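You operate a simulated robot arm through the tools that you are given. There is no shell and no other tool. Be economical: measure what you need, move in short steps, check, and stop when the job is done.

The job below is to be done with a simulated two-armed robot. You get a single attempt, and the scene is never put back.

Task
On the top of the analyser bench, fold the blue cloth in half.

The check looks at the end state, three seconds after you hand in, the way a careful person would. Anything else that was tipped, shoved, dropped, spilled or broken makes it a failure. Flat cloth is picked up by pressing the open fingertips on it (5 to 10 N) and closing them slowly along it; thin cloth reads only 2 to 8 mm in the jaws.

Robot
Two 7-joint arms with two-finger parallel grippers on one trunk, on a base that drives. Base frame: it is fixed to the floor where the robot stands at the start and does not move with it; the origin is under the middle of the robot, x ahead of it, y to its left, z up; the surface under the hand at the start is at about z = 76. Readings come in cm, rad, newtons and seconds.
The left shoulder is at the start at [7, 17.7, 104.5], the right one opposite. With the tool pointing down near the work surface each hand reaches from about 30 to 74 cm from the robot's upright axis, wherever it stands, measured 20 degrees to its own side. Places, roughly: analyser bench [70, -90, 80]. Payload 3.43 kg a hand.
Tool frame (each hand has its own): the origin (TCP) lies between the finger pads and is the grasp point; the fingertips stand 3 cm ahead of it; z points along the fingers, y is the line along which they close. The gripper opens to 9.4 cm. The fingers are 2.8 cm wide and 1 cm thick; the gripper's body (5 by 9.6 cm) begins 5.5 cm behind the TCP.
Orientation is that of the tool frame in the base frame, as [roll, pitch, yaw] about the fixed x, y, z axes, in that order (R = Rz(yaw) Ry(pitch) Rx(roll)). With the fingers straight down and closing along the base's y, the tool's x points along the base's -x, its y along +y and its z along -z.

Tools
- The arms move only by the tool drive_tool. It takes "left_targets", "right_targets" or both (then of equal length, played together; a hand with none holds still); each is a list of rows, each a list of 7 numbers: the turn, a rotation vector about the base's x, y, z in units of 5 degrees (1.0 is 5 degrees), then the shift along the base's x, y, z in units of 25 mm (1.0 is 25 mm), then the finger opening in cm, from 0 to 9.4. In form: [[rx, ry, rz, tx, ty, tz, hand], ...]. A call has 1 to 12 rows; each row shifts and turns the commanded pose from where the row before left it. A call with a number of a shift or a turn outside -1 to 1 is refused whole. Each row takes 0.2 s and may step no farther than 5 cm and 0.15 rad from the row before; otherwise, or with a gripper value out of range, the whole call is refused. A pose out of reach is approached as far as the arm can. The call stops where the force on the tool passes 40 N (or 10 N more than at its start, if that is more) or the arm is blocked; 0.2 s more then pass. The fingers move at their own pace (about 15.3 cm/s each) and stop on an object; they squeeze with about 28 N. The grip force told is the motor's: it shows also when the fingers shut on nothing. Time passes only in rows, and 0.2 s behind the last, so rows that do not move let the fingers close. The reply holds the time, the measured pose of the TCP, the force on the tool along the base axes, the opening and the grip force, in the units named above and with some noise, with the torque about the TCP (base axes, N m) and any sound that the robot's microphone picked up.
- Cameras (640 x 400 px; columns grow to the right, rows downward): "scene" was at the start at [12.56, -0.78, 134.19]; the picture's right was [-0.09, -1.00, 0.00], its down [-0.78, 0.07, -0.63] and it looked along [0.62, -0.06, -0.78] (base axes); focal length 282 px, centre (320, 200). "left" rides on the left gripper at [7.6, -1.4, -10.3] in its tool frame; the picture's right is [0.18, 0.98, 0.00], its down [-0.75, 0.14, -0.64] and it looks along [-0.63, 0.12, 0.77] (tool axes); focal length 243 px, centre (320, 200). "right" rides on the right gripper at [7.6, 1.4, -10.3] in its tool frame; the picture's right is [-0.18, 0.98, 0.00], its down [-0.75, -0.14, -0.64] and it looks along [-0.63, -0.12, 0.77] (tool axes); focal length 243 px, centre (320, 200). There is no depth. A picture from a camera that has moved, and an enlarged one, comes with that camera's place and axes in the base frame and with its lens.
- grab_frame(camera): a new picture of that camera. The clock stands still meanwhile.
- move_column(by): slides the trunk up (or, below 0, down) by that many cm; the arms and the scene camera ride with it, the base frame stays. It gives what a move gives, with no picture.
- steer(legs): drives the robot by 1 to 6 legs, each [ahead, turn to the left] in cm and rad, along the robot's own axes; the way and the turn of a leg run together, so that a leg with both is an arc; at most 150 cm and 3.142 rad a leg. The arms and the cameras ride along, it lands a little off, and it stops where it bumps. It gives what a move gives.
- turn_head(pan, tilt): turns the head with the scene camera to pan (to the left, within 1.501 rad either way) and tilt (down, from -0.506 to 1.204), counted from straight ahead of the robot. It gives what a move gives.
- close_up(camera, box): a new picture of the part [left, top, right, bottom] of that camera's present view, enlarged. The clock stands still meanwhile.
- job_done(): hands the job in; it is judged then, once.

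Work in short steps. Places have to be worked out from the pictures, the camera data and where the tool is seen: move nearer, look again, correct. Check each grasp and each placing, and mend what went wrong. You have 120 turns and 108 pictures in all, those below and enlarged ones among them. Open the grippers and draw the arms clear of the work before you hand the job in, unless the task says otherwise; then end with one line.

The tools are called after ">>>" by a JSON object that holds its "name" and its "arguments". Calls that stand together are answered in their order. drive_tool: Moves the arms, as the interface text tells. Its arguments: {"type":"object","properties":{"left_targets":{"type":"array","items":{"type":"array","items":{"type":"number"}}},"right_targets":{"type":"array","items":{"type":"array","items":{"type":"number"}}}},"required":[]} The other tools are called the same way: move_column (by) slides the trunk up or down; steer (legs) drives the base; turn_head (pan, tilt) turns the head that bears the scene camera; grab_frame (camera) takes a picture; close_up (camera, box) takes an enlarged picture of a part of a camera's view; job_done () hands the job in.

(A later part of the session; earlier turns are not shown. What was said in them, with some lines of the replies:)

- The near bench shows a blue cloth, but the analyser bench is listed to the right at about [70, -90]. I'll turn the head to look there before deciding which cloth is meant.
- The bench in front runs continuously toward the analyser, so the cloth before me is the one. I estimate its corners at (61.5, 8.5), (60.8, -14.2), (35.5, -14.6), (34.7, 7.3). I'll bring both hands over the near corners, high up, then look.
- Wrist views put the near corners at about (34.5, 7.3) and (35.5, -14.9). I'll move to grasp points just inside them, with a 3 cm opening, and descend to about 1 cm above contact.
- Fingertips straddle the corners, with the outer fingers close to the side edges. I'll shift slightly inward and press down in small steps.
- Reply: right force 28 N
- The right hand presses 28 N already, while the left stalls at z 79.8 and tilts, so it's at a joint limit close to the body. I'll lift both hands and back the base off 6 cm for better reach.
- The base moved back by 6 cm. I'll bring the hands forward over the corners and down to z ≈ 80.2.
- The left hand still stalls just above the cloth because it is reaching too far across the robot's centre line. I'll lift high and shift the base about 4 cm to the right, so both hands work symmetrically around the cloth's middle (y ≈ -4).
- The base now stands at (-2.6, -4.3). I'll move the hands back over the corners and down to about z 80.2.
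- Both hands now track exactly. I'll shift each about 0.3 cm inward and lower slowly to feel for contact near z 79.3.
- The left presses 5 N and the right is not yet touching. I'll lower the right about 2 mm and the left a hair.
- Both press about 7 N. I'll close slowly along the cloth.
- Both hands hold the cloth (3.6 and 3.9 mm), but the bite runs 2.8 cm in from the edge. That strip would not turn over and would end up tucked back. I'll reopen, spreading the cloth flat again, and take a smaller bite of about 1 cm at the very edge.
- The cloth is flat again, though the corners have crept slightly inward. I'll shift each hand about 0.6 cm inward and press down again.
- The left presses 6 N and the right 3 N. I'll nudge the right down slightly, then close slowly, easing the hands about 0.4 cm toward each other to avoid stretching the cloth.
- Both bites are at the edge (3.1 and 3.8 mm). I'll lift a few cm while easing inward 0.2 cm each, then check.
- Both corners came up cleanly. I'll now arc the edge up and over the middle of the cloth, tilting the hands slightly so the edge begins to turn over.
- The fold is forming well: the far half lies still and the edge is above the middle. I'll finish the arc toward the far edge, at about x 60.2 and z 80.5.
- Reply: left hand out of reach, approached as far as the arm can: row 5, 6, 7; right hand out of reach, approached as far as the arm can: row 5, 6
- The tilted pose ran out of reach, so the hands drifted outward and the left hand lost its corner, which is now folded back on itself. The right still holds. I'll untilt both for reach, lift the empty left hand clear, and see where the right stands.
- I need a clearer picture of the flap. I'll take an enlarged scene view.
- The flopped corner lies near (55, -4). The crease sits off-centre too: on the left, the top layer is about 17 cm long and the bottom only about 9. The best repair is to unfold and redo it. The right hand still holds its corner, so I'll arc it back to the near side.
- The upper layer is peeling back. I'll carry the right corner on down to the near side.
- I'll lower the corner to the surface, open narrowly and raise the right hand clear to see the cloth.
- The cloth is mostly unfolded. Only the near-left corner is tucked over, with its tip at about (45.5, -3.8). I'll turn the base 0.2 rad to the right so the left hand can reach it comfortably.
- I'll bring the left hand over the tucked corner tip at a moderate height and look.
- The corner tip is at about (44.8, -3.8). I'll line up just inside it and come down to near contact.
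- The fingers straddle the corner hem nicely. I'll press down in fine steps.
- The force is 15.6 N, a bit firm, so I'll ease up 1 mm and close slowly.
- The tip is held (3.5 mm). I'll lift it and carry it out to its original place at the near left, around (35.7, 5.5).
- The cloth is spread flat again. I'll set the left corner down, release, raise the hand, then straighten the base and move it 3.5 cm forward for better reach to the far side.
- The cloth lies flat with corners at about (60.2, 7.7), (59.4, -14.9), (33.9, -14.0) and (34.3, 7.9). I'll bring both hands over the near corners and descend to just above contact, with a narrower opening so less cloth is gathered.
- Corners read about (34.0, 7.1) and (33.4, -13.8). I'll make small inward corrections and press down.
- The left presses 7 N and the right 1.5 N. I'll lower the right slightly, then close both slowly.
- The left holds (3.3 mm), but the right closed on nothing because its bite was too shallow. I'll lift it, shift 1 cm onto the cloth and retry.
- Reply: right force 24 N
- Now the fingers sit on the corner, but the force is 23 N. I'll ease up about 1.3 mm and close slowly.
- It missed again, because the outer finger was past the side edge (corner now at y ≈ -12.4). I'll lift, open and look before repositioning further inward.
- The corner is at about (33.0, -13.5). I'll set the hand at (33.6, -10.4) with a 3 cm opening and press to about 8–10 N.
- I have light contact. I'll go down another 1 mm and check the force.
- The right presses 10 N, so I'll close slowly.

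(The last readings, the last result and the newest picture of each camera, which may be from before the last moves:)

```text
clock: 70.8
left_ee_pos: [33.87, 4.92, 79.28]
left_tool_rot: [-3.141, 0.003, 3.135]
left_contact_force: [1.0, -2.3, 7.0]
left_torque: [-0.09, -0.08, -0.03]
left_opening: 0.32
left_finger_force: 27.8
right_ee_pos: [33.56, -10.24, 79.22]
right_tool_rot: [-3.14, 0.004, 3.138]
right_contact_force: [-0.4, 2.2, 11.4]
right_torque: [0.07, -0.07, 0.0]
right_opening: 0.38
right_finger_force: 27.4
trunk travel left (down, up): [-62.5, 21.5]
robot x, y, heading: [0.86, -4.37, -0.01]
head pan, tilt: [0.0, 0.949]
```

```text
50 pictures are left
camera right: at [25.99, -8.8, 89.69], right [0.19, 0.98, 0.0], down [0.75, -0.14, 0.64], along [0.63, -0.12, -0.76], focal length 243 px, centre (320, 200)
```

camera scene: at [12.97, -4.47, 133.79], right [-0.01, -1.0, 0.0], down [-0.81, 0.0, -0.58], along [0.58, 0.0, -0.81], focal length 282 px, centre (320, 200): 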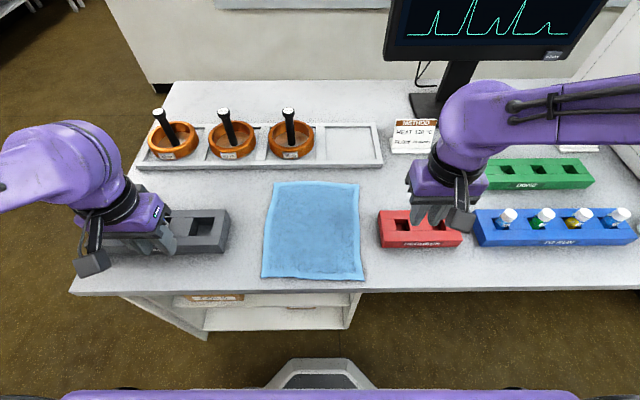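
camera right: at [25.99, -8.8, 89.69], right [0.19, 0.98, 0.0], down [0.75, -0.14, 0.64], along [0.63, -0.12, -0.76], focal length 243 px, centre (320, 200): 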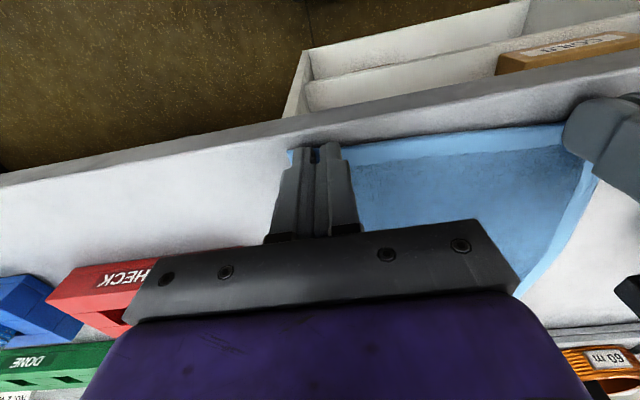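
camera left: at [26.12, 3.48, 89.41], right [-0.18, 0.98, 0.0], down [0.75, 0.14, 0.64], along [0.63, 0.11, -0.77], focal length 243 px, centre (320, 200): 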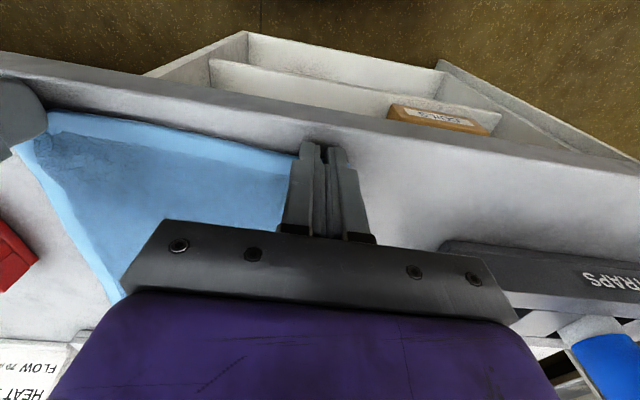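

Both corners are held (3.2 and 3.8 mm). I'll lift and arc them over together, without tilting this time.

>>> {"name": "drive_tool", "arguments": {"left_targets": [[0, 0, 0, 0.05, -0.03, 0.5, 0], [0, 0, 0, 0.1, 0, 0.6, 0], [0, 0, 0, 0.2, 0, 0.7, 0], [0, 0, 0, 0.4, 0, 0.8, 0], [0, 0, 0, 0.7, 0, 0.7, 0], [0, 0, 0, 0.9, 0, 0.5, 0], [0, 0, 0, 1, 0, 0.4, 0], [0, 0, 0, 1, 0, 0.1, 0], [0, 0, 0, 1, 0, 0, 0], [0, 0, 0, 0, 0, 0, 0]], "right_targets": [[0, 0, 0, 0.05, 0.03, 0.5, 0], [0, 0, 0, 0.1, 0, 0.6, 0], [0, 0, 0, 0.2, 0, 0.7, 0], [0, 0, 0, 0.4, 0, 0.8, 0], [0, 0, 0, 0.7, 0, 0.7, 0], [0, 0, 0, 0.85, 0, 0.5, 0], [0, 0, 0, 0.95, 0, 0.4, 0], [0, 0, 0, 0.95, 0, 0.1, 0], [0, 0, 0, 0.95, 0, 0, 0], [0, 0, 0, 0, 0, 0, 0]]}}

>>> {"name": "grab_frame", "arguments": {"camera": "left"}}

>>> {"name": "grab_frame", "arguments": {"camera": "right"}}

>>> {"name": "close_up", "arguments": {"camera": "scene", "box": [232, 160, 424, 280]}}

```text
clock: 73.0
left_ee_pos: [47.11, 4.67, 89.81]
left_tool_rot: [-3.141, 0.001, 3.137]
left_contact_force: [0.3, 0.3, -0.7]
left_torque: [-0.02, 0.0, -0.02]
left_opening: 0.3
left_finger_force: 28.1
right_ee_pos: [46.56, -10.15, 89.78]
right_tool_rot: [3.141, 0.0, 3.138]
right_contact_force: [0.0, 0.2, -0.3]
right_torque: [0.04, -0.05, 0.0]
right_opening: 0.39
right_finger_force: 28.3
trunk travel left (down, up): [-62.5, 21.5]
robot x, y, heading: [0.47, -4.52, -0.005]
head pan, tilt: [0.0, 0.949]
```

```text
49 pictures are left
camera left: at [39.42, 3.29, 100.02], right [-0.18, 0.98, 0.0], down [0.75, 0.14, 0.64], along [0.63, 0.11, -0.77], focal length 243 px, centre (320, 200)
```

left: 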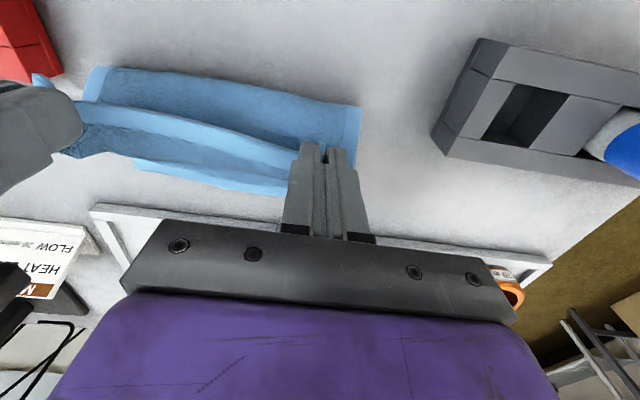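

```text
48 pictures are left
camera right: at [38.89, -8.65, 100.22], right [0.19, 0.98, 0.0], down [0.75, -0.14, 0.64], along [0.63, -0.12, -0.77], focal length 243 px, centre (320, 200)
```

right: 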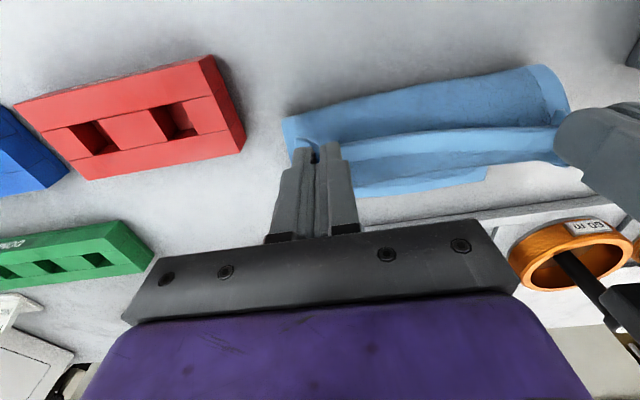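

```text
3.33 times, centred on (328, 220) of scene
camera zoom: at [12.92, -4.44, 133.79], right [-0.01, -1.0, 0.0], down [-0.81, 0.0, -0.58], along [0.58, 0.0, -0.81], focal length 939 px, centre (293, 133)
```

zoom: 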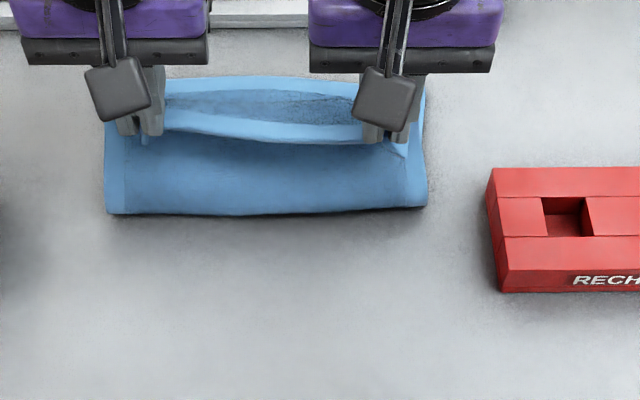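

The crease sits at x ≈ 47.3, which is the middle. I'll bring the edge down along the arc to the far edge.

>>> {"name": "drive_tool", "arguments": {"left_targets": [[0, 0, 0, 0.8, 0, 0, 0], [0, 0, 0, 0.8, 0, -0.2, 0], [0, 0, 0, 0.7, 0, -0.4, 0], [0, 0, 0, 0.6, 0, -0.6, 0], [0, 0, 0, 0.5, 0, -0.7, 0], [0, 0, 0, 0.35, 0, -0.7, 0], [0, 0, 0, 0.25, 0, -0.6, 0], [0, 0, 0, 0.08, 0, -0.3, 0], [0, 0, 0, 0, 0, 0, 0]], "right_targets": [[0, 0, 0, 0.78, 0, 0, 0], [0, 0, 0, 0.78, 0, -0.2, 0], [0, 0, 0, 0.68, 0, -0.4, 0], [0, 0, 0, 0.58, 0, -0.6, 0], [0, 0, 0, 0.48, 0, -0.7, 0], [0, 0, 0, 0.35, 0, -0.7, 0], [0, 0, 0, 0.25, 0, -0.6, 0], [0, 0, 0, 0.06, 0, -0.3, 0], [0, 0, 0, 0, 0, 0, 0]]}}

>>> {"name": "grab_frame", "arguments": {"camera": "left"}}

>>> {"name": "grab_frame", "arguments": {"camera": "right"}}

>>> {"name": "close_up", "arguments": {"camera": "scene", "box": [232, 140, 424, 260]}}

```text
clock: 75.0
left_ee_pos: [57.58, 4.86, 81.15]
left_tool_rot: [-3.141, 0.001, 3.137]
left_contact_force: [0.5, -2.0, 0.1]
left_torque: [-0.07, 0.03, -0.07]
left_opening: 0.3
left_finger_force: 28.1
right_ee_pos: [56.5, -10.35, 81.27]
right_tool_rot: [-3.141, 0.002, 3.137]
right_contact_force: [-0.1, 1.3, 0.1]
right_torque: [0.04, 0.04, -0.03]
right_opening: 0.34
right_finger_force: 27.5
trunk travel left (down, up): [-62.5, 21.5]
robot x, y, heading: [0.89, -4.55, 0.001]
head pan, tilt: [0.0, 0.949]
```

```text
46 pictures are left
camera left: at [49.83, 3.39, 91.26], right [-0.18, 0.98, 0.0], down [0.75, 0.14, 0.64], along [0.63, 0.11, -0.77], focal length 243 px, centre (320, 200)
```

left: 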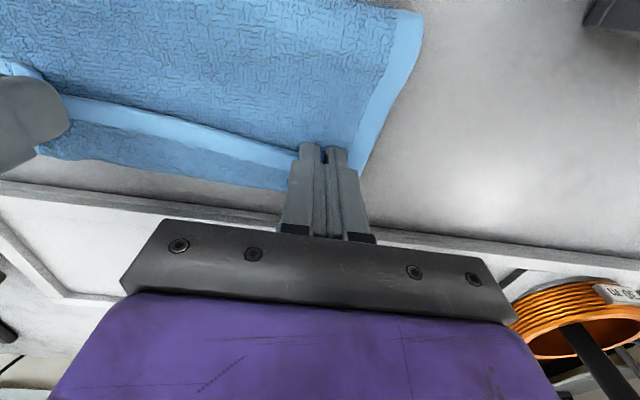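

```text
45 pictures are left
camera right: at [48.85, -8.9, 91.66], right [0.19, 0.98, 0.0], down [0.75, -0.14, 0.64], along [0.63, -0.12, -0.77], focal length 243 px, centre (320, 200)
```

right: 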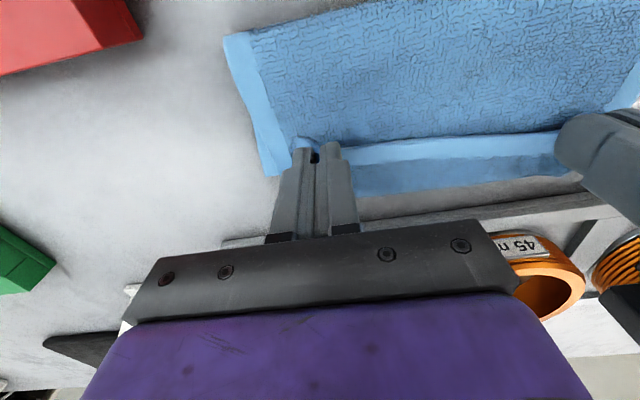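

```text
3.33 times, centred on (328, 200) of scene
camera zoom: at [13.04, -4.44, 133.78], right [-0.01, -1.0, 0.0], down [-0.81, 0.0, -0.58], along [0.58, 0.0, -0.81], focal length 939 px, centre (293, 200)
```

zoom: 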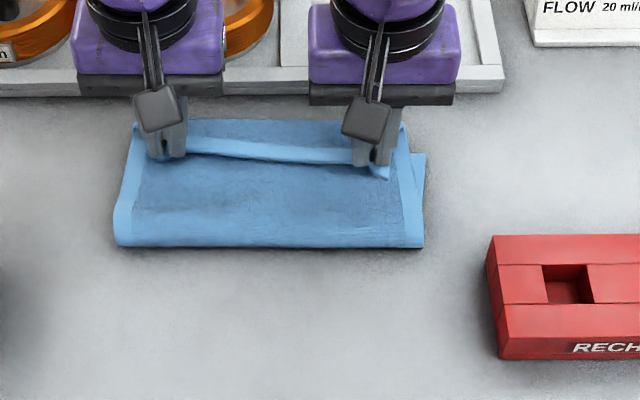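

The edge is nearly at the far side, with a small bulge in front of the fingers because the gripped strip has not turned over. I'll go 0.5 cm further, lower to the surface, release both and lift to see how it lies.

>>> {"name": "drive_tool", "arguments": {"left_targets": [[0, 0, 0, 0.1, 0, -0.2, 0], [0, 0, 0, 0.1, 0, -0.2, 0], [0, 0, 0, 0, 0, 0, 0], [0, 0, 0, 0, 0, 0, 1], [0, 0, 0, 0, 0, 0, 2], [0, 0, 0, 0, 0, 0.6, 2.4], [0, 0, 0, 0, 0, 1, 2.4], [0, 0, 0, -0.5, 0.5, 1, 2.4], [0, 0, 0, -0.8, 0.8, 0.8, 2.4], [0, 0, 0, -0.8, 0.8, 0.5, 2.4], [0, 0, 0, -0.5, 0.8, 0, 2.4], [0, 0, 0, 0, 0, 0, 2.4]], "right_targets": [[0, 0, 0, 0.1, 0, -0.2, 0], [0, 0, 0, 0.15, 0, -0.2, 0], [0, 0, 0, 0, 0, 0, 0], [0, 0, 0, 0, 0, 0, 1], [0, 0, 0, 0, 0, 0, 2], [0, 0, 0, 0, 0, 0.6, 2.4], [0, 0, 0, 0, 0, 1, 2.4], [0, 0, 0, -0.5, -0.5, 1, 2.4], [0, 0, 0, -0.8, -0.8, 0.8, 2.4], [0, 0, 0, -0.8, -0.8, 0.5, 2.4], [0, 0, 0, -0.5, -0.8, 0, 2.4], [0, 0, 0, 0, 0, 0, 2.4]]}}

>>> {"name": "grab_frame", "arguments": {"camera": "scene"}}

>>> {"name": "close_up", "arguments": {"camera": "scene", "box": [232, 140, 424, 260]}}

```text
clock: 77.7
left_ee_pos: [51.48, 12.14, 89.82]
left_tool_rot: [-3.139, 0.0, 3.137]
left_contact_force: [-0.7, 0.0, 0.8]
left_torque: [-0.01, 0.0, -0.01]
left_opening: 2.42
left_finger_force: 0.0
right_ee_pos: [50.56, -17.44, 89.97]
right_tool_rot: [-3.141, 0.004, 3.138]
right_contact_force: [-0.4, -0.6, -0.5]
right_torque: [0.01, -0.07, -0.03]
right_opening: 2.39
right_finger_force: 0.1
trunk travel left (down, up): [-62.5, 21.5]
robot x, y, heading: [0.62, -4.19, -0.004]
head pan, tilt: [0.0, 0.949]
```

```text
43 pictures are left
camera scene: at [13.1, -4.45, 133.77], right [-0.01, -1.0, 0.0], down [-0.81, 0.0, -0.58], along [0.58, 0.0, -0.81], focal length 282 px, centre (320, 200)
```

scene: 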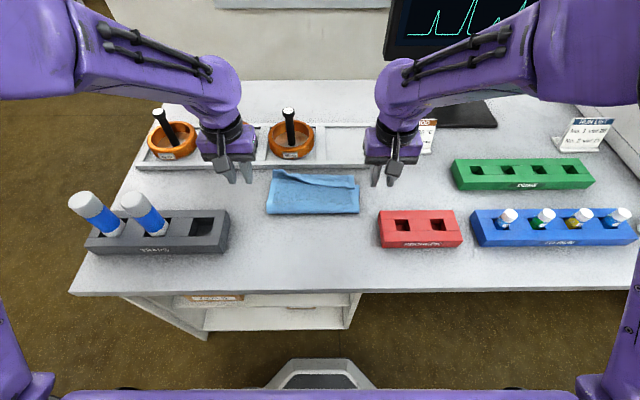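

```text
3.33 times, centred on (328, 200) of scene
camera zoom: at [13.1, -4.45, 133.77], right [-0.01, -1.0, 0.0], down [-0.81, 0.0, -0.58], along [0.58, 0.0, -0.81], focal length 939 px, centre (293, 200)
```

zoom: 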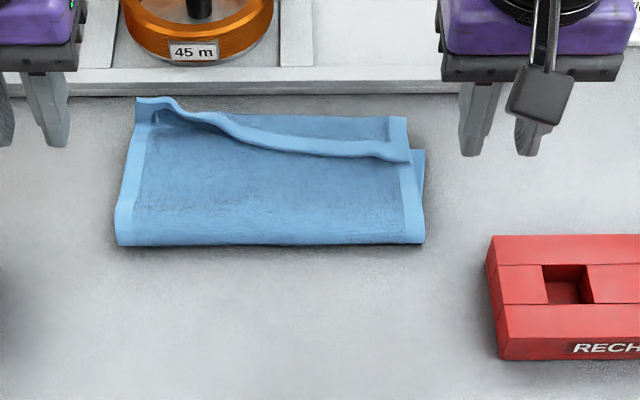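

The left corner unrolled well, but the right corner's strip is still folded back. The crease has also drifted to x ≈ 50, so the top layer is about 4 cm too long. I'll regrip both edge corners, swing back over the middle and lay them down shorter. First I'll hover over each corner and look.

>>> {"name": "drive_tool", "arguments": {"left_targets": [[0, 0, 0, 0.9, -0.5, 0, 3], [0, 0, 0, 0.9, -0.5, 0, 3], [0, 0, 0, 0.9, -0.5, 0, 3], [0, 0, 0, 0.8, -0.5, 0, 3], [0, 0, 0, 0, -0.45, -0.3, 3], [0, 0, 0, 0, 0, 0, 3]], "right_targets": [[0, 0, 0, 0.6, 0.6, 0, 3], [0, 0, 0, 0.6, 0.6, 0, 3], [0, 0, 0, 0.6, 0.6, -0.3, 3], [0, 0, 0, 0.6, 0.6, -0.4, 3], [0, 0, 0, 0.1, 0.16, -0.5, 3], [0, 0, 0, 0, 0, 0, 3]]}}

>>> {"name": "grab_frame", "arguments": {"camera": "left"}}

>>> {"name": "grab_frame", "arguments": {"camera": "right"}}

```text
clock: 79.0
left_ee_pos: [60.44, 5.51, 89.09]
left_tool_rot: [-3.141, 0.0, 3.137]
left_contact_force: [-0.4, 0.5, 0.2]
left_torque: [-0.02, 0.0, 0.02]
left_opening: 3.0
left_finger_force: 0.1
right_ee_pos: [56.71, -11.21, 86.91]
right_tool_rot: [3.14, 0.002, 3.138]
right_contact_force: [-0.5, -1.2, 0.6]
right_torque: [-0.04, 0.0, -0.02]
right_opening: 2.99
right_finger_force: 0.0
trunk travel left (down, up): [-62.5, 21.5]
robot x, y, heading: [0.72, -4.29, -0.006]
head pan, tilt: [0.0, 0.949]
```

```text
41 pictures are left
camera left: at [52.62, 4.23, 99.22], right [-0.18, 0.98, 0.0], down [0.75, 0.14, 0.64], along [0.63, 0.11, -0.77], focal length 243 px, centre (320, 200)
```

left: 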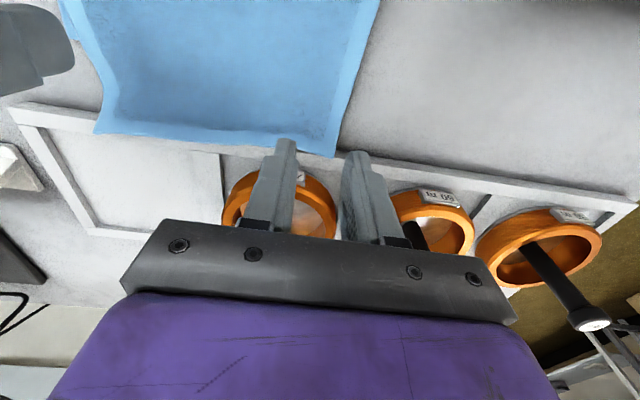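

```text
40 pictures are left
camera right: at [49.13, -9.71, 97.27], right [0.19, 0.98, 0.0], down [0.75, -0.14, 0.64], along [0.63, -0.12, -0.77], focal length 243 px, centre (320, 200)
```

right: 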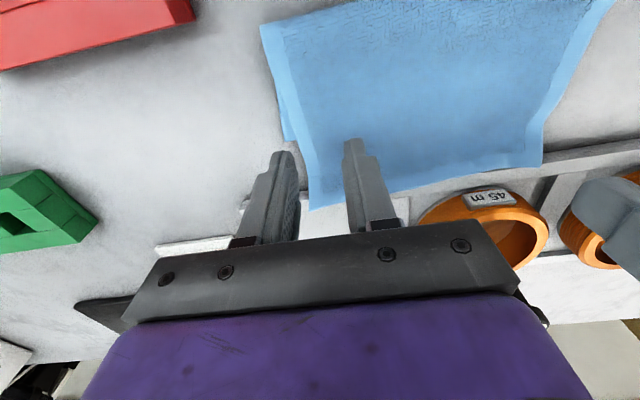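

The cloth relaxed further and the right strip turned over by itself. The top layer is now flat but overhangs by about 5 cm toward the tray. I'll take a scene close-up to measure.

>>> {"name": "close_up", "arguments": {"camera": "scene", "box": [232, 140, 424, 260]}}

```text
3.33 times, centred on (328, 200) of scene
camera zoom: at [13.05, -4.41, 133.78], right [-0.01, -1.0, 0.0], down [-0.81, 0.0, -0.58], along [0.58, 0.0, -0.81], focal length 939 px, centre (293, 200)
```

zoom: 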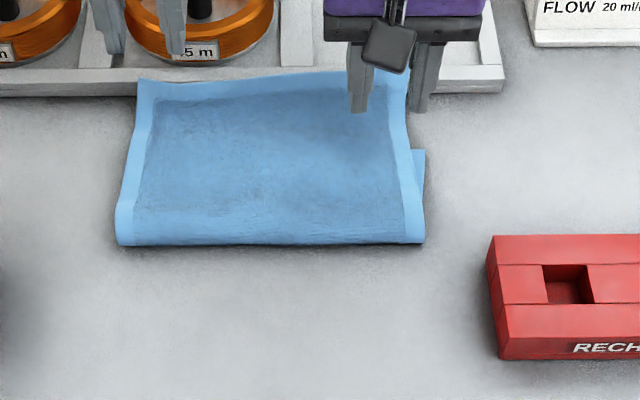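

The top edge is at x ≈ 65 and the crease at x ≈ 50. I'll grip the top layer about 1.5–4 cm in from its edge at x ≈ 62.3, short of the tray. The edge already points the right way there. I'll go down to just above it first.

>>> {"name": "drive_tool", "arguments": {"left_targets": [[0, 0, 0, 0.37, -0.1, 0, 3], [0, 0, 0, 0.37, -0.1, 0, 3], [0, 0, 0, 0, 0, 0, 3], [0, 0, 0, 0, 0, -0.7, 3], [0, 0, 0, 0, 0, -0.7, 3], [0, 0, 0, 0, 0, -0.7, 3], [0, 0, 0, 0, 0, -0.7, 3], [0, 0, 0, 0, 0, -0.5, 3], [0, 0, 0, 0, 0, 0, 3]], "right_targets": [[0, 0, 0, 0.8, 0.1, 0.3, 3], [0, 0, 0, 0.8, 0.1, 0.3, 3], [0, 0, 0, 0.64, 0, 0, 3], [0, 0, 0, 0, 0, -0.6, 3], [0, 0, 0, 0, 0, -0.7, 3], [0, 0, 0, 0, 0, -0.7, 3], [0, 0, 0, 0, 0, -0.6, 3], [0, 0, 0, 0, 0, -0.4, 3], [0, 0, 0, 0, 0, 0, 3]]}}

>>> {"name": "grab_frame", "arguments": {"camera": "left"}}

>>> {"name": "grab_frame", "arguments": {"camera": "right"}}

```text
clock: 81.0
left_ee_pos: [61.8, 5.24, 80.89]
left_tool_rot: [3.141, 0.001, 3.137]
left_contact_force: [0.1, -0.2, -0.5]
left_torque: [-0.01, 0.01, 0.03]
left_opening: 3.01
left_finger_force: 0.1
right_ee_pos: [62.51, -10.6, 81.02]
right_tool_rot: [3.141, -0.001, 3.138]
right_contact_force: [-0.7, 0.1, -0.4]
right_torque: [-0.02, -0.04, 0.01]
right_opening: 3.04
right_finger_force: 0.0
trunk travel left (down, up): [-62.5, 21.5]
robot x, y, heading: [0.69, -4.38, -0.008]
head pan, tilt: [0.0, 0.949]
```

```text
38 pictures are left
camera left: at [54.21, 3.9, 90.93], right [-0.18, 0.98, 0.0], down [0.75, 0.14, 0.64], along [0.63, 0.11, -0.77], focal length 243 px, centre (320, 200)
```

left: 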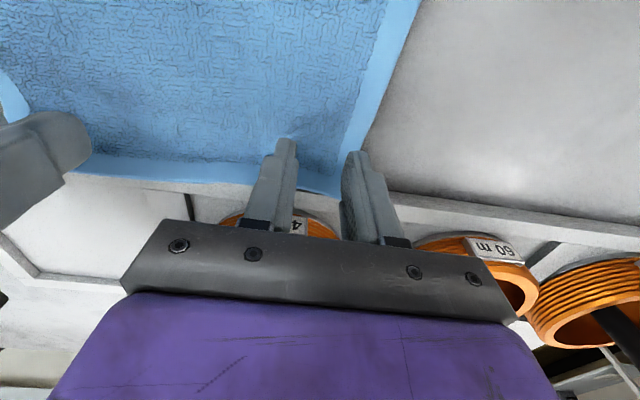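

```text
37 pictures are left
camera right: at [54.75, -9.11, 91.4], right [0.19, 0.98, 0.0], down [0.75, -0.14, 0.64], along [0.63, -0.12, -0.77], focal length 243 px, centre (320, 200)
```

right: 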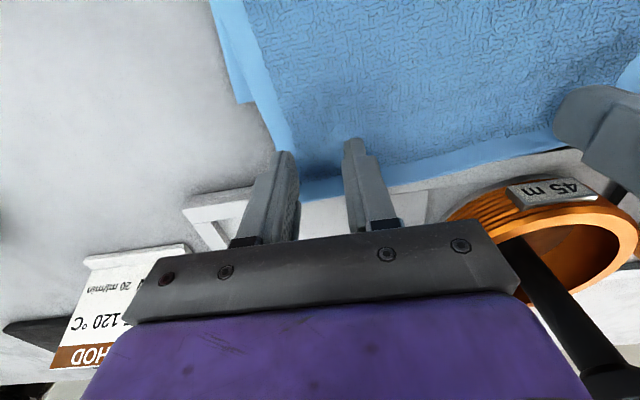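

I'll shift both hands inward so the outer fingers sit on the cloth, then press down gently.

>>> {"name": "drive_tool", "arguments": {"left_targets": [[0, 0, 0, 0, -0.32, 0, 3], [0, 0, 0, 0, 0, -0.25, 3], [0, 0, 0, 0, 0, -0.2, 3], [0, 0, 0, 0, 0, -0.14, 3], [0, 0, 0, 0, 0, 0, 3]], "right_targets": [[0, 0, 0, 0, 0.28, 0, 3], [0, 0, 0, 0, 0, -0.25, 3], [0, 0, 0, 0, 0, -0.2, 3], [0, 0, 0, 0, 0, -0.16, 3], [0, 0, 0, 0, 0, 0, 3]]}}

```text
clock: 82.2
left_ee_pos: [62.04, 4.45, 79.52]
left_tool_rot: [-3.141, 0.001, 3.136]
left_contact_force: [0.0, 0.2, 0.8]
left_torque: [0.01, 0.05, 0.01]
left_opening: 3.0
left_finger_force: 0.1
right_ee_pos: [62.4, -9.96, 79.54]
right_tool_rot: [3.14, 0.001, 3.138]
right_contact_force: [0.5, -0.2, 1.6]
right_torque: [-0.01, -0.03, 0.0]
right_opening: 3.0
right_finger_force: 0.0
trunk travel left (down, up): [-62.5, 21.5]
robot x, y, heading: [0.38, -4.4, -0.006]
head pan, tilt: [0.0, 0.949]
```

Neither is pressing yet, so I'll go down 2 mm more.

>>> {"name": "drive_tool", "arguments": {"left_targets": [[0, 0, 0, 0, 0, -0.05, 3], [0, 0, 0, 0, 0, -0.04, 3], [0, 0, 0, 0, 0, 0, 3]], "right_targets": [[0, 0, 0, 0, 0, -0.05, 3], [0, 0, 0, 0, 0, -0.03, 3], [0, 0, 0, 0, 0, 0, 3]]}}

```text
clock: 83.0
left_ee_pos: [62.01, 4.38, 79.43]
left_tool_rot: [3.14, 0.002, 3.137]
left_contact_force: [0.4, -1.8, 4.3]
left_torque: [0.0, 0.01, -0.02]
left_opening: 2.98
left_finger_force: 0.1
right_ee_pos: [62.4, -10.0, 79.3]
right_tool_rot: [3.141, 0.001, 3.137]
right_contact_force: [0.6, 1.0, 5.1]
right_torque: [0.02, -0.04, -0.02]
right_opening: 2.99
right_finger_force: 0.2
trunk travel left (down, up): [-62.5, 21.5]
robot x, y, heading: [0.57, -4.12, -0.002]
head pan, tilt: [0.0, 0.949]
```

Forces are 4–5 N. I'll lower each a hair more and close slowly.

>>> {"name": "drive_tool", "arguments": {"left_targets": [[0, 0, 0, 0, 0, -0.02, 3], [0, 0, 0, 0, 0, 0, 2.7], [0, 0, 0, 0, 0, 0, 2.4], [0, 0, 0, 0, 0, 0, 2.1], [0, 0, 0, 0, 0, 0, 1.8], [0, 0, 0, 0, 0, 0, 1.5], [0, 0, 0, 0, 0, 0, 1.2], [0, 0, 0, 0, 0, 0, 0.9], [0, 0, 0, 0, 0, 0, 0.6], [0, 0, 0, 0, 0, 0, 0.3], [0, 0, 0, 0, 0, 0, 0], [0, 0, 0, 0, 0, 0, 0]], "right_targets": [[0, 0, 0, 0, 0, -0.02, 3], [0, 0, 0, 0, 0, 0, 2.7], [0, 0, 0, 0, 0, 0, 2.4], [0, 0, 0, 0, 0, 0, 2.1], [0, 0, 0, 0, 0, 0, 1.8], [0, 0, 0, 0, 0, 0, 1.5], [0, 0, 0, 0, 0, 0, 1.2], [0, 0, 0, 0, 0, 0, 0.9], [0, 0, 0, 0, 0, 0, 0.6], [0, 0, 0, 0, 0, 0, 0.3], [0, 0, 0, 0, 0, 0, 0], [0, 0, 0, 0, 0, 0, 0]]}}

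```text
clock: 85.7
left_ee_pos: [61.89, 4.42, 79.36]
left_tool_rot: [-3.141, 0.002, 3.135]
left_contact_force: [-0.4, 0.6, 5.3]
left_torque: [0.02, -0.02, 0.0]
left_opening: 0.0
left_finger_force: 28.1
right_ee_pos: [62.35, -10.01, 79.41]
right_tool_rot: [3.141, 0.004, 3.139]
right_contact_force: [0.1, 0.2, 8.8]
right_torque: [-0.03, -0.03, 0.01]
right_opening: 0.37
right_finger_force: 27.6
trunk travel left (down, up): [-62.5, 21.5]
robot x, y, heading: [0.51, -4.46, -0.005]
head pan, tilt: [0.0, 0.949]
```

The right holds (3.7 mm) but the left missed. I'll lift and reopen the left, then look.

>>> {"name": "drive_tool", "arguments": {"left_targets": [[0, 0, 0, 0, 0, 0.3, 0], [0, 0, 0, 0, 0, 0.3, 3], [0, 0, 0, 0, 0, 0, 3]]}}

>>> {"name": "grab_frame", "arguments": {"camera": "left"}}

```text
clock: 86.5
left_ee_pos: [61.81, 4.74, 80.76]
left_tool_rot: [-3.142, 0.004, 3.135]
left_contact_force: [0.3, 0.4, 0.2]
left_torque: [0.02, 0.01, 0.01]
left_opening: 2.99
left_finger_force: 0.0
right_ee_pos: [62.44, -9.98, 79.37]
right_tool_rot: [-3.142, 0.004, 3.14]
right_contact_force: [-1.5, 0.6, 10.9]
right_torque: [-0.03, 0.04, 0.02]
right_opening: 0.36
right_finger_force: 27.9
trunk travel left (down, up): [-62.5, 21.5]
robot x, y, heading: [0.67, -4.36, -0.002]
head pan, tilt: [0.0, 0.949]
```

```text
36 pictures are left
camera left: at [54.13, 3.07, 90.93], right [-0.18, 0.98, 0.0], down [0.75, 0.14, 0.64], along [0.63, 0.11, -0.77], focal length 243 px, centre (320, 200)
```

left: 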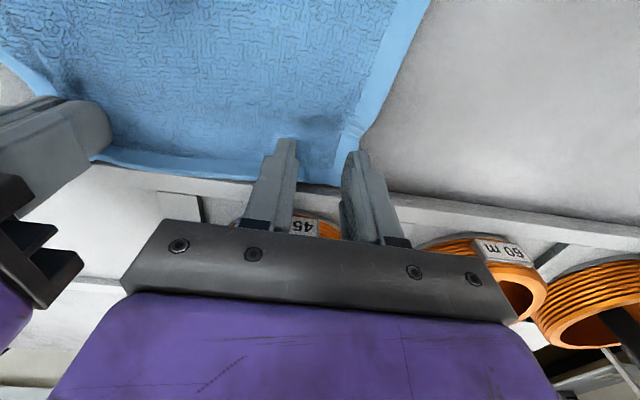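

The corner is near the outer finger. I'll shift 0.9 cm inward and 0.8 cm back, then press a bit more firmly.

>>> {"name": "drive_tool", "arguments": {"left_targets": [[0, 0, 0, -0.32, -0.36, 0, 3], [0, 0, 0, 0, 0, -0.25, 3], [0, 0, 0, 0, 0, -0.2, 3], [0, 0, 0, 0, 0, -0.12, 3], [0, 0, 0, 0, 0, -0.05, 3], [0, 0, 0, 0, 0, 0, 3]]}}

```text
clock: 87.8
left_ee_pos: [61.17, 3.65, 79.41]
left_tool_rot: [3.141, 0.003, 3.137]
left_contact_force: [-0.5, -0.3, 9.8]
left_torque: [-0.02, 0.1, -0.02]
left_opening: 2.99
left_finger_force: 0.0
right_ee_pos: [62.48, -9.98, 79.35]
right_tool_rot: [3.141, 0.003, 3.137]
right_contact_force: [0.6, 0.3, 7.2]
right_torque: [-0.01, -0.03, 0.03]
right_opening: 0.35
right_finger_force: 28.1
trunk travel left (down, up): [-62.5, 21.5]
robot x, y, heading: [0.73, -4.25, -0.006]
head pan, tilt: [0.0, 0.949]
```

The left presses 9.8 N, so I'll close slowly.

>>> {"name": "drive_tool", "arguments": {"left_targets": [[0, 0, 0, 0, 0, 0, 2.7], [0, 0, 0, 0, 0, 0, 2.4], [0, 0, 0, 0, 0, 0, 2.1], [0, 0, 0, 0, 0, 0, 1.8], [0, 0, 0, 0, 0, 0, 1.5], [0, 0, 0, 0, 0, 0, 1.2], [0, 0, 0, 0, 0, 0, 0.9], [0, 0, 0, 0, 0, 0, 0.6], [0, 0, 0, 0, 0, 0, 0.3], [0, 0, 0, 0, 0, 0, 0], [0, 0, 0, 0, 0, 0, 0]]}}

>>> {"name": "grab_frame", "arguments": {"camera": "left"}}

```text
clock: 90.2
left_ee_pos: [61.13, 3.45, 79.29]
left_tool_rot: [-3.14, 0.002, 3.136]
left_contact_force: [0.3, -12.0, 7.5]
left_torque: [-0.28, -0.02, -0.01]
left_opening: 0.38
left_finger_force: 27.5
right_ee_pos: [62.34, -9.96, 79.35]
right_tool_rot: [3.14, 0.003, 3.138]
right_contact_force: [0.4, 10.3, 8.1]
right_torque: [0.29, 0.01, -0.04]
right_opening: 0.38
right_finger_force: 28.3
trunk travel left (down, up): [-62.5, 21.5]
robot x, y, heading: [0.82, -4.29, -0.007]
head pan, tilt: [0.0, 0.949]
```

```text
35 pictures are left
camera left: at [53.41, 2.16, 89.44], right [-0.18, 0.98, 0.0], down [0.75, 0.14, 0.64], along [0.63, 0.11, -0.77], focal length 243 px, centre (320, 200)
```

left: 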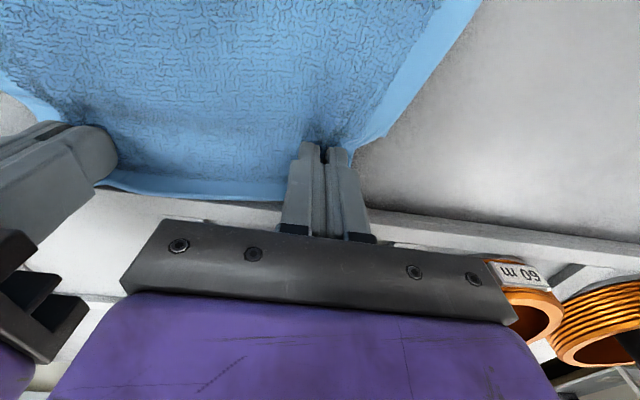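

Both hands grip the top layer (3.8 mm each). I'll lift, easing 0.2 cm inward, and swing back above x ≈ 48 so the crease can settle at the middle.

>>> {"name": "drive_tool", "arguments": {"left_targets": [[0, 0, 0, -0.1, -0.08, 0.6, 0], [0, 0, 0, -0.3, 0, 0.8, 0], [0, 0, 0, -0.6, 0, 0.8, 0], [0, 0, 0, -0.8, 0, 0.6, 0], [0, 0, 0, -0.9, 0, 0.3, 0], [0, 0, 0, -0.9, 0, 0.1, 0], [0, 0, 0, -0.8, 0, 0, 0], [0, 0, 0, -0.73, 0, 0, 0], [0, 0, 0, 0, 0, 0, 0], [0, 0, 0, 0, 0, 0, 0]], "right_targets": [[0, 0, 0, -0.15, 0.08, 0.6, 0], [0, 0, 0, -0.35, 0, 0.8, 0], [0, 0, 0, -0.7, 0, 0.8, 0], [0, 0, 0, -0.9, 0, 0.6, 0], [0, 0, 0, -1, 0, 0.3, 0], [0, 0, 0, -1, 0, 0.1, 0], [0, 0, 0, -0.9, 0, 0, 0], [0, 0, 0, -0.76, 0, 0, 0], [0, 0, 0, 0, 0, 0, 0], [0, 0, 0, 0, 0, 0, 0]]}}

>>> {"name": "close_up", "arguments": {"camera": "scene", "box": [232, 140, 424, 260]}}

>>> {"name": "grab_frame", "arguments": {"camera": "left"}}

>>> {"name": "grab_frame", "arguments": {"camera": "right"}}

```text
clock: 92.5
left_ee_pos: [48.38, 3.56, 87.35]
left_tool_rot: [3.142, -0.001, 3.136]
left_contact_force: [-0.2, -5.5, 0.1]
left_torque: [-0.1, 0.02, -0.01]
left_opening: 0.38
left_finger_force: 27.9
right_ee_pos: [48.12, -9.71, 87.26]
right_tool_rot: [3.141, -0.001, 3.138]
right_contact_force: [0.2, 5.4, -0.4]
right_torque: [0.13, -0.03, -0.04]
right_opening: 0.37
right_finger_force: 28.2
trunk travel left (down, up): [-62.5, 21.5]
robot x, y, heading: [0.68, -4.15, -0.006]
head pan, tilt: [0.0, 0.949]
```

```text
3.33 times, centred on (328, 200) of scene
camera zoom: at [13.02, -4.45, 133.78], right [-0.01, -1.0, 0.0], down [-0.81, 0.0, -0.58], along [0.58, 0.0, -0.81], focal length 939 px, centre (293, 200)
```

zoom: 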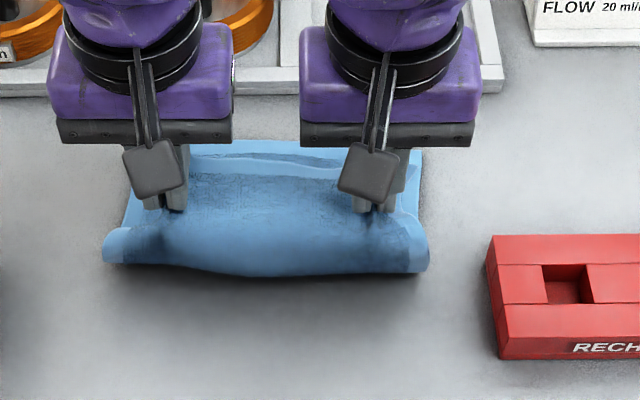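

```text
33 pictures are left
camera left: at [40.68, 2.17, 97.51], right [-0.18, 0.98, 0.0], down [0.75, 0.14, 0.64], along [0.63, 0.11, -0.77], focal length 243 px, centre (320, 200)
```

left: 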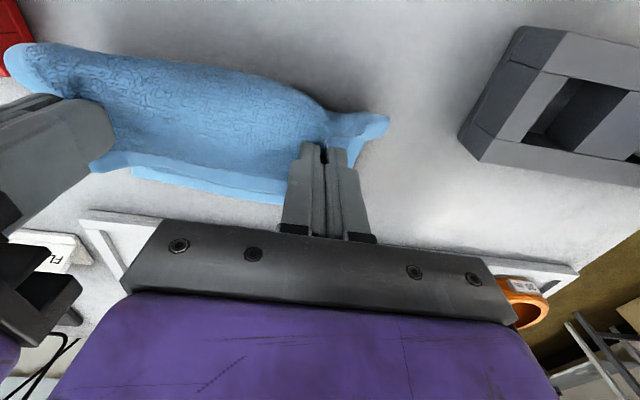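

```text
32 pictures are left
camera right: at [40.45, -8.19, 97.74], right [0.19, 0.98, 0.0], down [0.75, -0.14, 0.64], along [0.63, -0.12, -0.77], focal length 243 px, centre (320, 200)
```

right: 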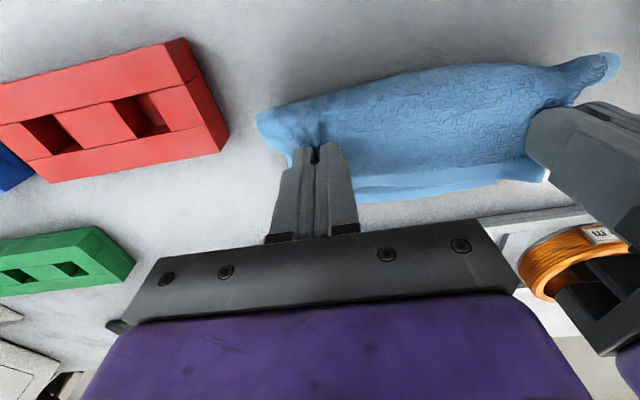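

The far edge of the bottom layer is at x ≈ 60.1 and the crease has room to settle. I'll come down and forward so the top edge ends at x ≈ 60.

>>> {"name": "drive_tool", "arguments": {"left_targets": [[0, 0, 0, 0.4, 0, -0.4, 0], [0, 0, 0, 0.5, 0, -0.5, 0], [0, 0, 0, 0.5, 0, -0.5, 0], [0, 0, 0, 0.5, 0, -0.5, 0], [0, 0, 0, 0.5, 0, -0.4, 0], [0, 0, 0, 0.5, 0, -0.2, 0], [0, 0, 0, 0.3, 0, -0.2, 0], [0, 0, 0, 0.17, 0, -0.1, 0], [0, 0, 0, 0, 0, 0, 0]], "right_targets": [[0, 0, 0, 0.4, 0, -0.4, 0], [0, 0, 0, 0.5, 0, -0.5, 0], [0, 0, 0, 0.5, 0, -0.5, 0], [0, 0, 0, 0.5, 0, -0.5, 0], [0, 0, 0, 0.5, 0, -0.4, 0], [0, 0, 0, 0.5, 0, -0.2, 0], [0, 0, 0, 0.25, 0, -0.2, 0], [0, 0, 0, 0.15, 0, -0.1, 0], [0, 0, 0, 0, 0, 0, 0]]}}

>>> {"name": "close_up", "arguments": {"camera": "scene", "box": [232, 140, 424, 260]}}

>>> {"name": "grab_frame", "arguments": {"camera": "left"}}

>>> {"name": "grab_frame", "arguments": {"camera": "right"}}

```text
clock: 94.5
left_ee_pos: [56.85, 3.45, 80.25]
left_tool_rot: [3.141, 0.001, 3.135]
left_contact_force: [-1.1, -6.9, -0.2]
left_torque: [-0.2, 0.02, 0.02]
left_opening: 0.35
left_finger_force: 27.6
right_ee_pos: [56.2, -9.7, 80.43]
right_tool_rot: [-3.141, 0.003, 3.138]
right_contact_force: [1.2, 7.6, 0.5]
right_torque: [0.21, 0.0, -0.03]
right_opening: 0.35
right_finger_force: 28.1
trunk travel left (down, up): [-62.5, 21.5]
robot x, y, heading: [0.9, -4.39, -0.004]
head pan, tilt: [0.0, 0.949]
```

```text
3.33 times, centred on (328, 200) of scene
camera zoom: at [13.04, -4.45, 133.78], right [-0.01, -1.0, 0.0], down [-0.81, 0.0, -0.58], along [0.58, 0.0, -0.81], focal length 939 px, centre (293, 200)
```

zoom: 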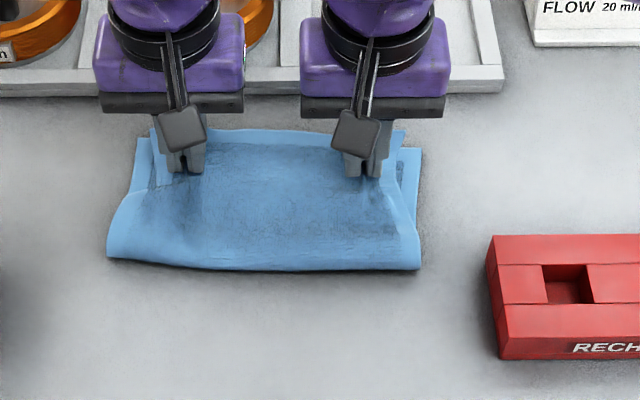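

```text
30 pictures are left
camera left: at [49.2, 2.05, 90.24], right [-0.18, 0.98, 0.0], down [0.75, 0.14, 0.64], along [0.63, 0.11, -0.77], focal length 243 px, centre (320, 200)
```

left: 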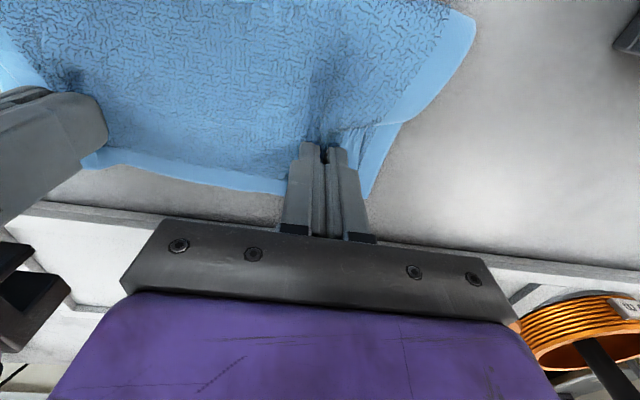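

```text
29 pictures are left
camera right: at [48.57, -8.35, 90.72], right [0.19, 0.98, 0.0], down [0.75, -0.14, 0.64], along [0.63, -0.12, -0.77], focal length 243 px, centre (320, 200)
```

right: 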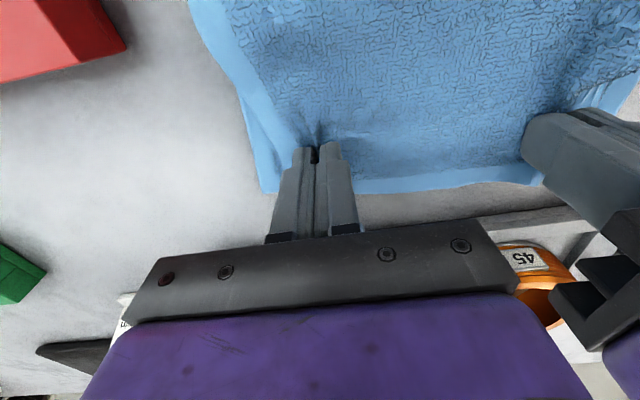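

The edges now line up well, with the top edge at about 59–60 and the crease near 48. I'll lower fully, open slowly to spread the pinched cloth, and lift away.

>>> {"name": "drive_tool", "arguments": {"left_targets": [[0, 0, 0, 0, 0, -0.15, 0], [0, 0, 0, 0, 0, -0.1, 0], [0, 0, 0, 0, 0.1, 0, 0.8], [0, 0, 0, 0, 0.1, 0, 1.6], [0, 0, 0, 0, 0, 0, 2.4], [0, 0, 0, 0, 0, 0, 3], [0, 0, 0, 0, 0, 0.5, 3], [0, 0, 0, 0, 0, 0.8, 3], [0, 0, 0, -0.3, 0.5, 1, 3], [0, 0, 0, -0.5, 0.8, 1, 3], [0, 0, 0, -0.5, 0.8, 0.5, 3], [0, 0, 0, 0, 0.8, 0, 3]], "right_targets": [[0, 0, 0, 0, 0, -0.2, 0], [0, 0, 0, 0, 0, -0.1, 0], [0, 0, 0, 0, -0.1, 0, 0.8], [0, 0, 0, 0, -0.1, 0, 1.6], [0, 0, 0, 0, 0, 0, 2.4], [0, 0, 0, 0, 0, 0, 3], [0, 0, 0, 0, 0, 0.5, 3], [0, 0, 0, 0, 0, 0.8, 3], [0, 0, 0, -0.3, -0.5, 1, 3], [0, 0, 0, -0.5, -0.8, 1, 3], [0, 0, 0, -0.5, -0.8, 0.5, 3], [0, 0, 0, 0, -0.8, 0, 3]]}}

>>> {"name": "close_up", "arguments": {"camera": "scene", "box": [232, 140, 424, 260]}}

```text
clock: 97.0
left_ee_pos: [53.6, 11.1, 89.14]
left_tool_rot: [3.141, 0.0, 3.135]
left_contact_force: [1.3, -0.2, 0.4]
left_torque: [-0.02, 0.03, -0.01]
left_opening: 2.98
left_finger_force: 0.2
right_ee_pos: [53.28, -17.52, 89.1]
right_tool_rot: [3.141, 0.001, 3.138]
right_contact_force: [0.0, -0.1, 0.4]
right_torque: [0.04, -0.01, 0.03]
right_opening: 3.01
right_finger_force: 0.0
trunk travel left (down, up): [-62.5, 21.5]
robot x, y, heading: [0.91, -4.5, -0.001]
head pan, tilt: [0.0, 0.949]
```

```text
3.33 times, centred on (328, 200) of scene
camera zoom: at [13.12, -4.46, 133.77], right [-0.01, -1.0, 0.0], down [-0.81, 0.0, -0.58], along [0.58, 0.0, -0.81], focal length 939 px, centre (293, 200)
```

zoom: 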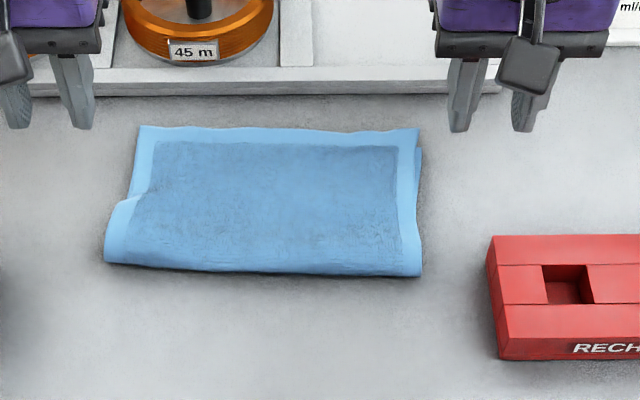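

The cloth is now neatly folded. I'll draw the arms well clear and recheck the final state after it settles.

>>> {"name": "drive_tool", "arguments": {"left_targets": [[0, 0, 0, -0.3, 0.3, 1, 3], [0, 0, 0, -0.3, 0.3, 1, 3], [0, 0, 0, -0.5, 0.5, 0.8, 3], [0, 0, 0, -0.5, 0.5, 0.5, 3], [0, 0, 0, -0.5, 0.5, 0, 3], [0, 0, 0, 0, 0, 0, 3], [0, 0, 0, 0, 0, 0, 3]], "right_targets": [[0, 0, 0, -0.3, -0.3, 1, 3], [0, 0, 0, -0.3, -0.3, 1, 3], [0, 0, 0, -0.5, -0.5, 0.8, 3], [0, 0, 0, -0.5, -0.5, 0.5, 3], [0, 0, 0, -0.5, -0.5, 0, 3], [0, 0, 0, 0, 0, 0, 3], [0, 0, 0, 0, 0, 0, 3]]}}

>>> {"name": "grab_frame", "arguments": {"camera": "scene"}}

>>> {"name": "close_up", "arguments": {"camera": "scene", "box": [256, 155, 384, 235]}}

>>> {"name": "grab_frame", "arguments": {"camera": "right"}}

>>> {"name": "grab_frame", "arguments": {"camera": "left"}}

```text
clock: 98.7
left_ee_pos: [48.38, 16.37, 97.47]
left_tool_rot: [-3.141, 0.001, 3.136]
left_contact_force: [0.6, 0.4, 0.1]
left_torque: [0.02, -0.02, -0.02]
left_opening: 3.01
left_finger_force: 0.0
right_ee_pos: [47.58, -22.59, 97.09]
right_tool_rot: [3.141, 0.0, 3.139]
right_contact_force: [0.8, 0.5, 0.1]
right_torque: [0.01, 0.02, -0.03]
right_opening: 3.02
right_finger_force: 0.0
trunk travel left (down, up): [-62.5, 21.5]
robot x, y, heading: [0.47, -4.15, -0.005]
head pan, tilt: [0.0, 0.949]
```

```text
27 pictures are left
camera scene: at [13.04, -4.44, 133.78], right [-0.01, -1.0, 0.0], down [-0.81, 0.0, -0.58], along [0.58, 0.0, -0.81], focal length 282 px, centre (320, 200)
```

scene: 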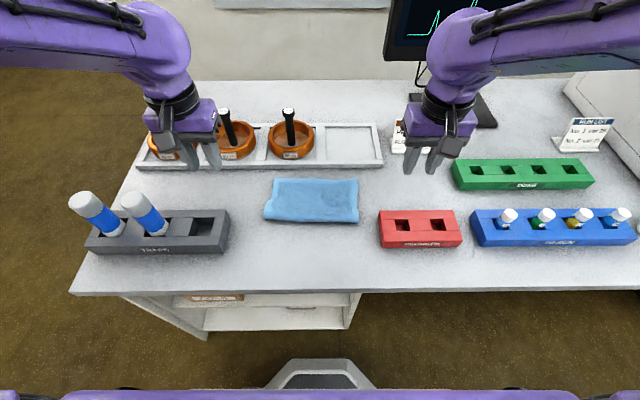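

```text
5.00 times, centred on (320, 195) of scene
camera zoom: at [13.04, -4.44, 133.78], right [-0.01, -1.0, 0.0], down [-0.81, 0.0, -0.58], along [0.58, 0.0, -0.81], focal length 1409 px, centre (320, 225)
```

zoom: 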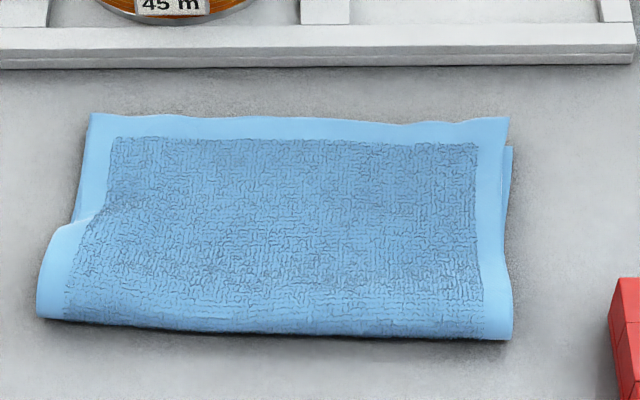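

```text
25 pictures are left
camera right: at [40.01, -21.09, 107.53], right [0.19, 0.98, 0.0], down [0.75, -0.14, 0.64], along [0.63, -0.12, -0.77], focal length 243 px, centre (320, 200)
```

right: 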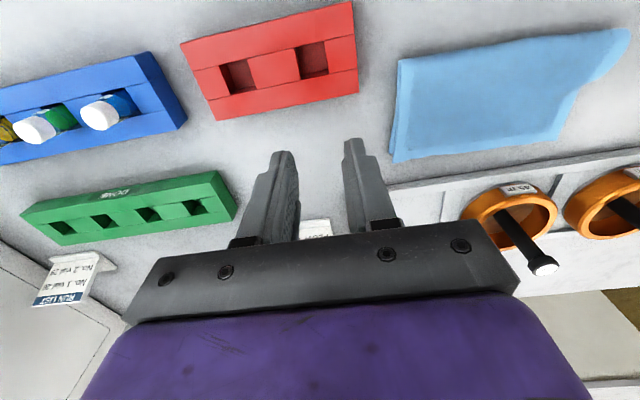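

```text
24 pictures are left
camera left: at [40.76, 14.96, 107.56], right [-0.18, 0.98, 0.0], down [0.75, 0.14, 0.64], along [0.63, 0.11, -0.77], focal length 243 px, centre (320, 200)
```

left: 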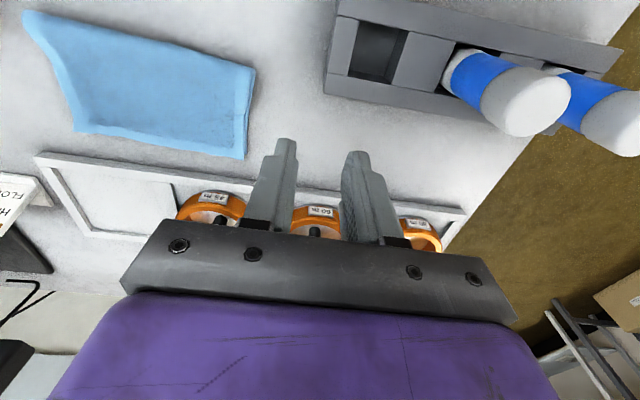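

The cloth is flat and folded in half: edges aligned to about 1 cm, crease near the middle, nothing else disturbed, and both grippers open and clear. I'm handing it in.

>>> {"name": "job_done", "arguments": {}}

```text
The job is handed in.
```

The blue cloth is folded in half on the bench top, with its edges aligned to about 1 cm. Nothing else looks disturbed, and both grippers are open and clear.
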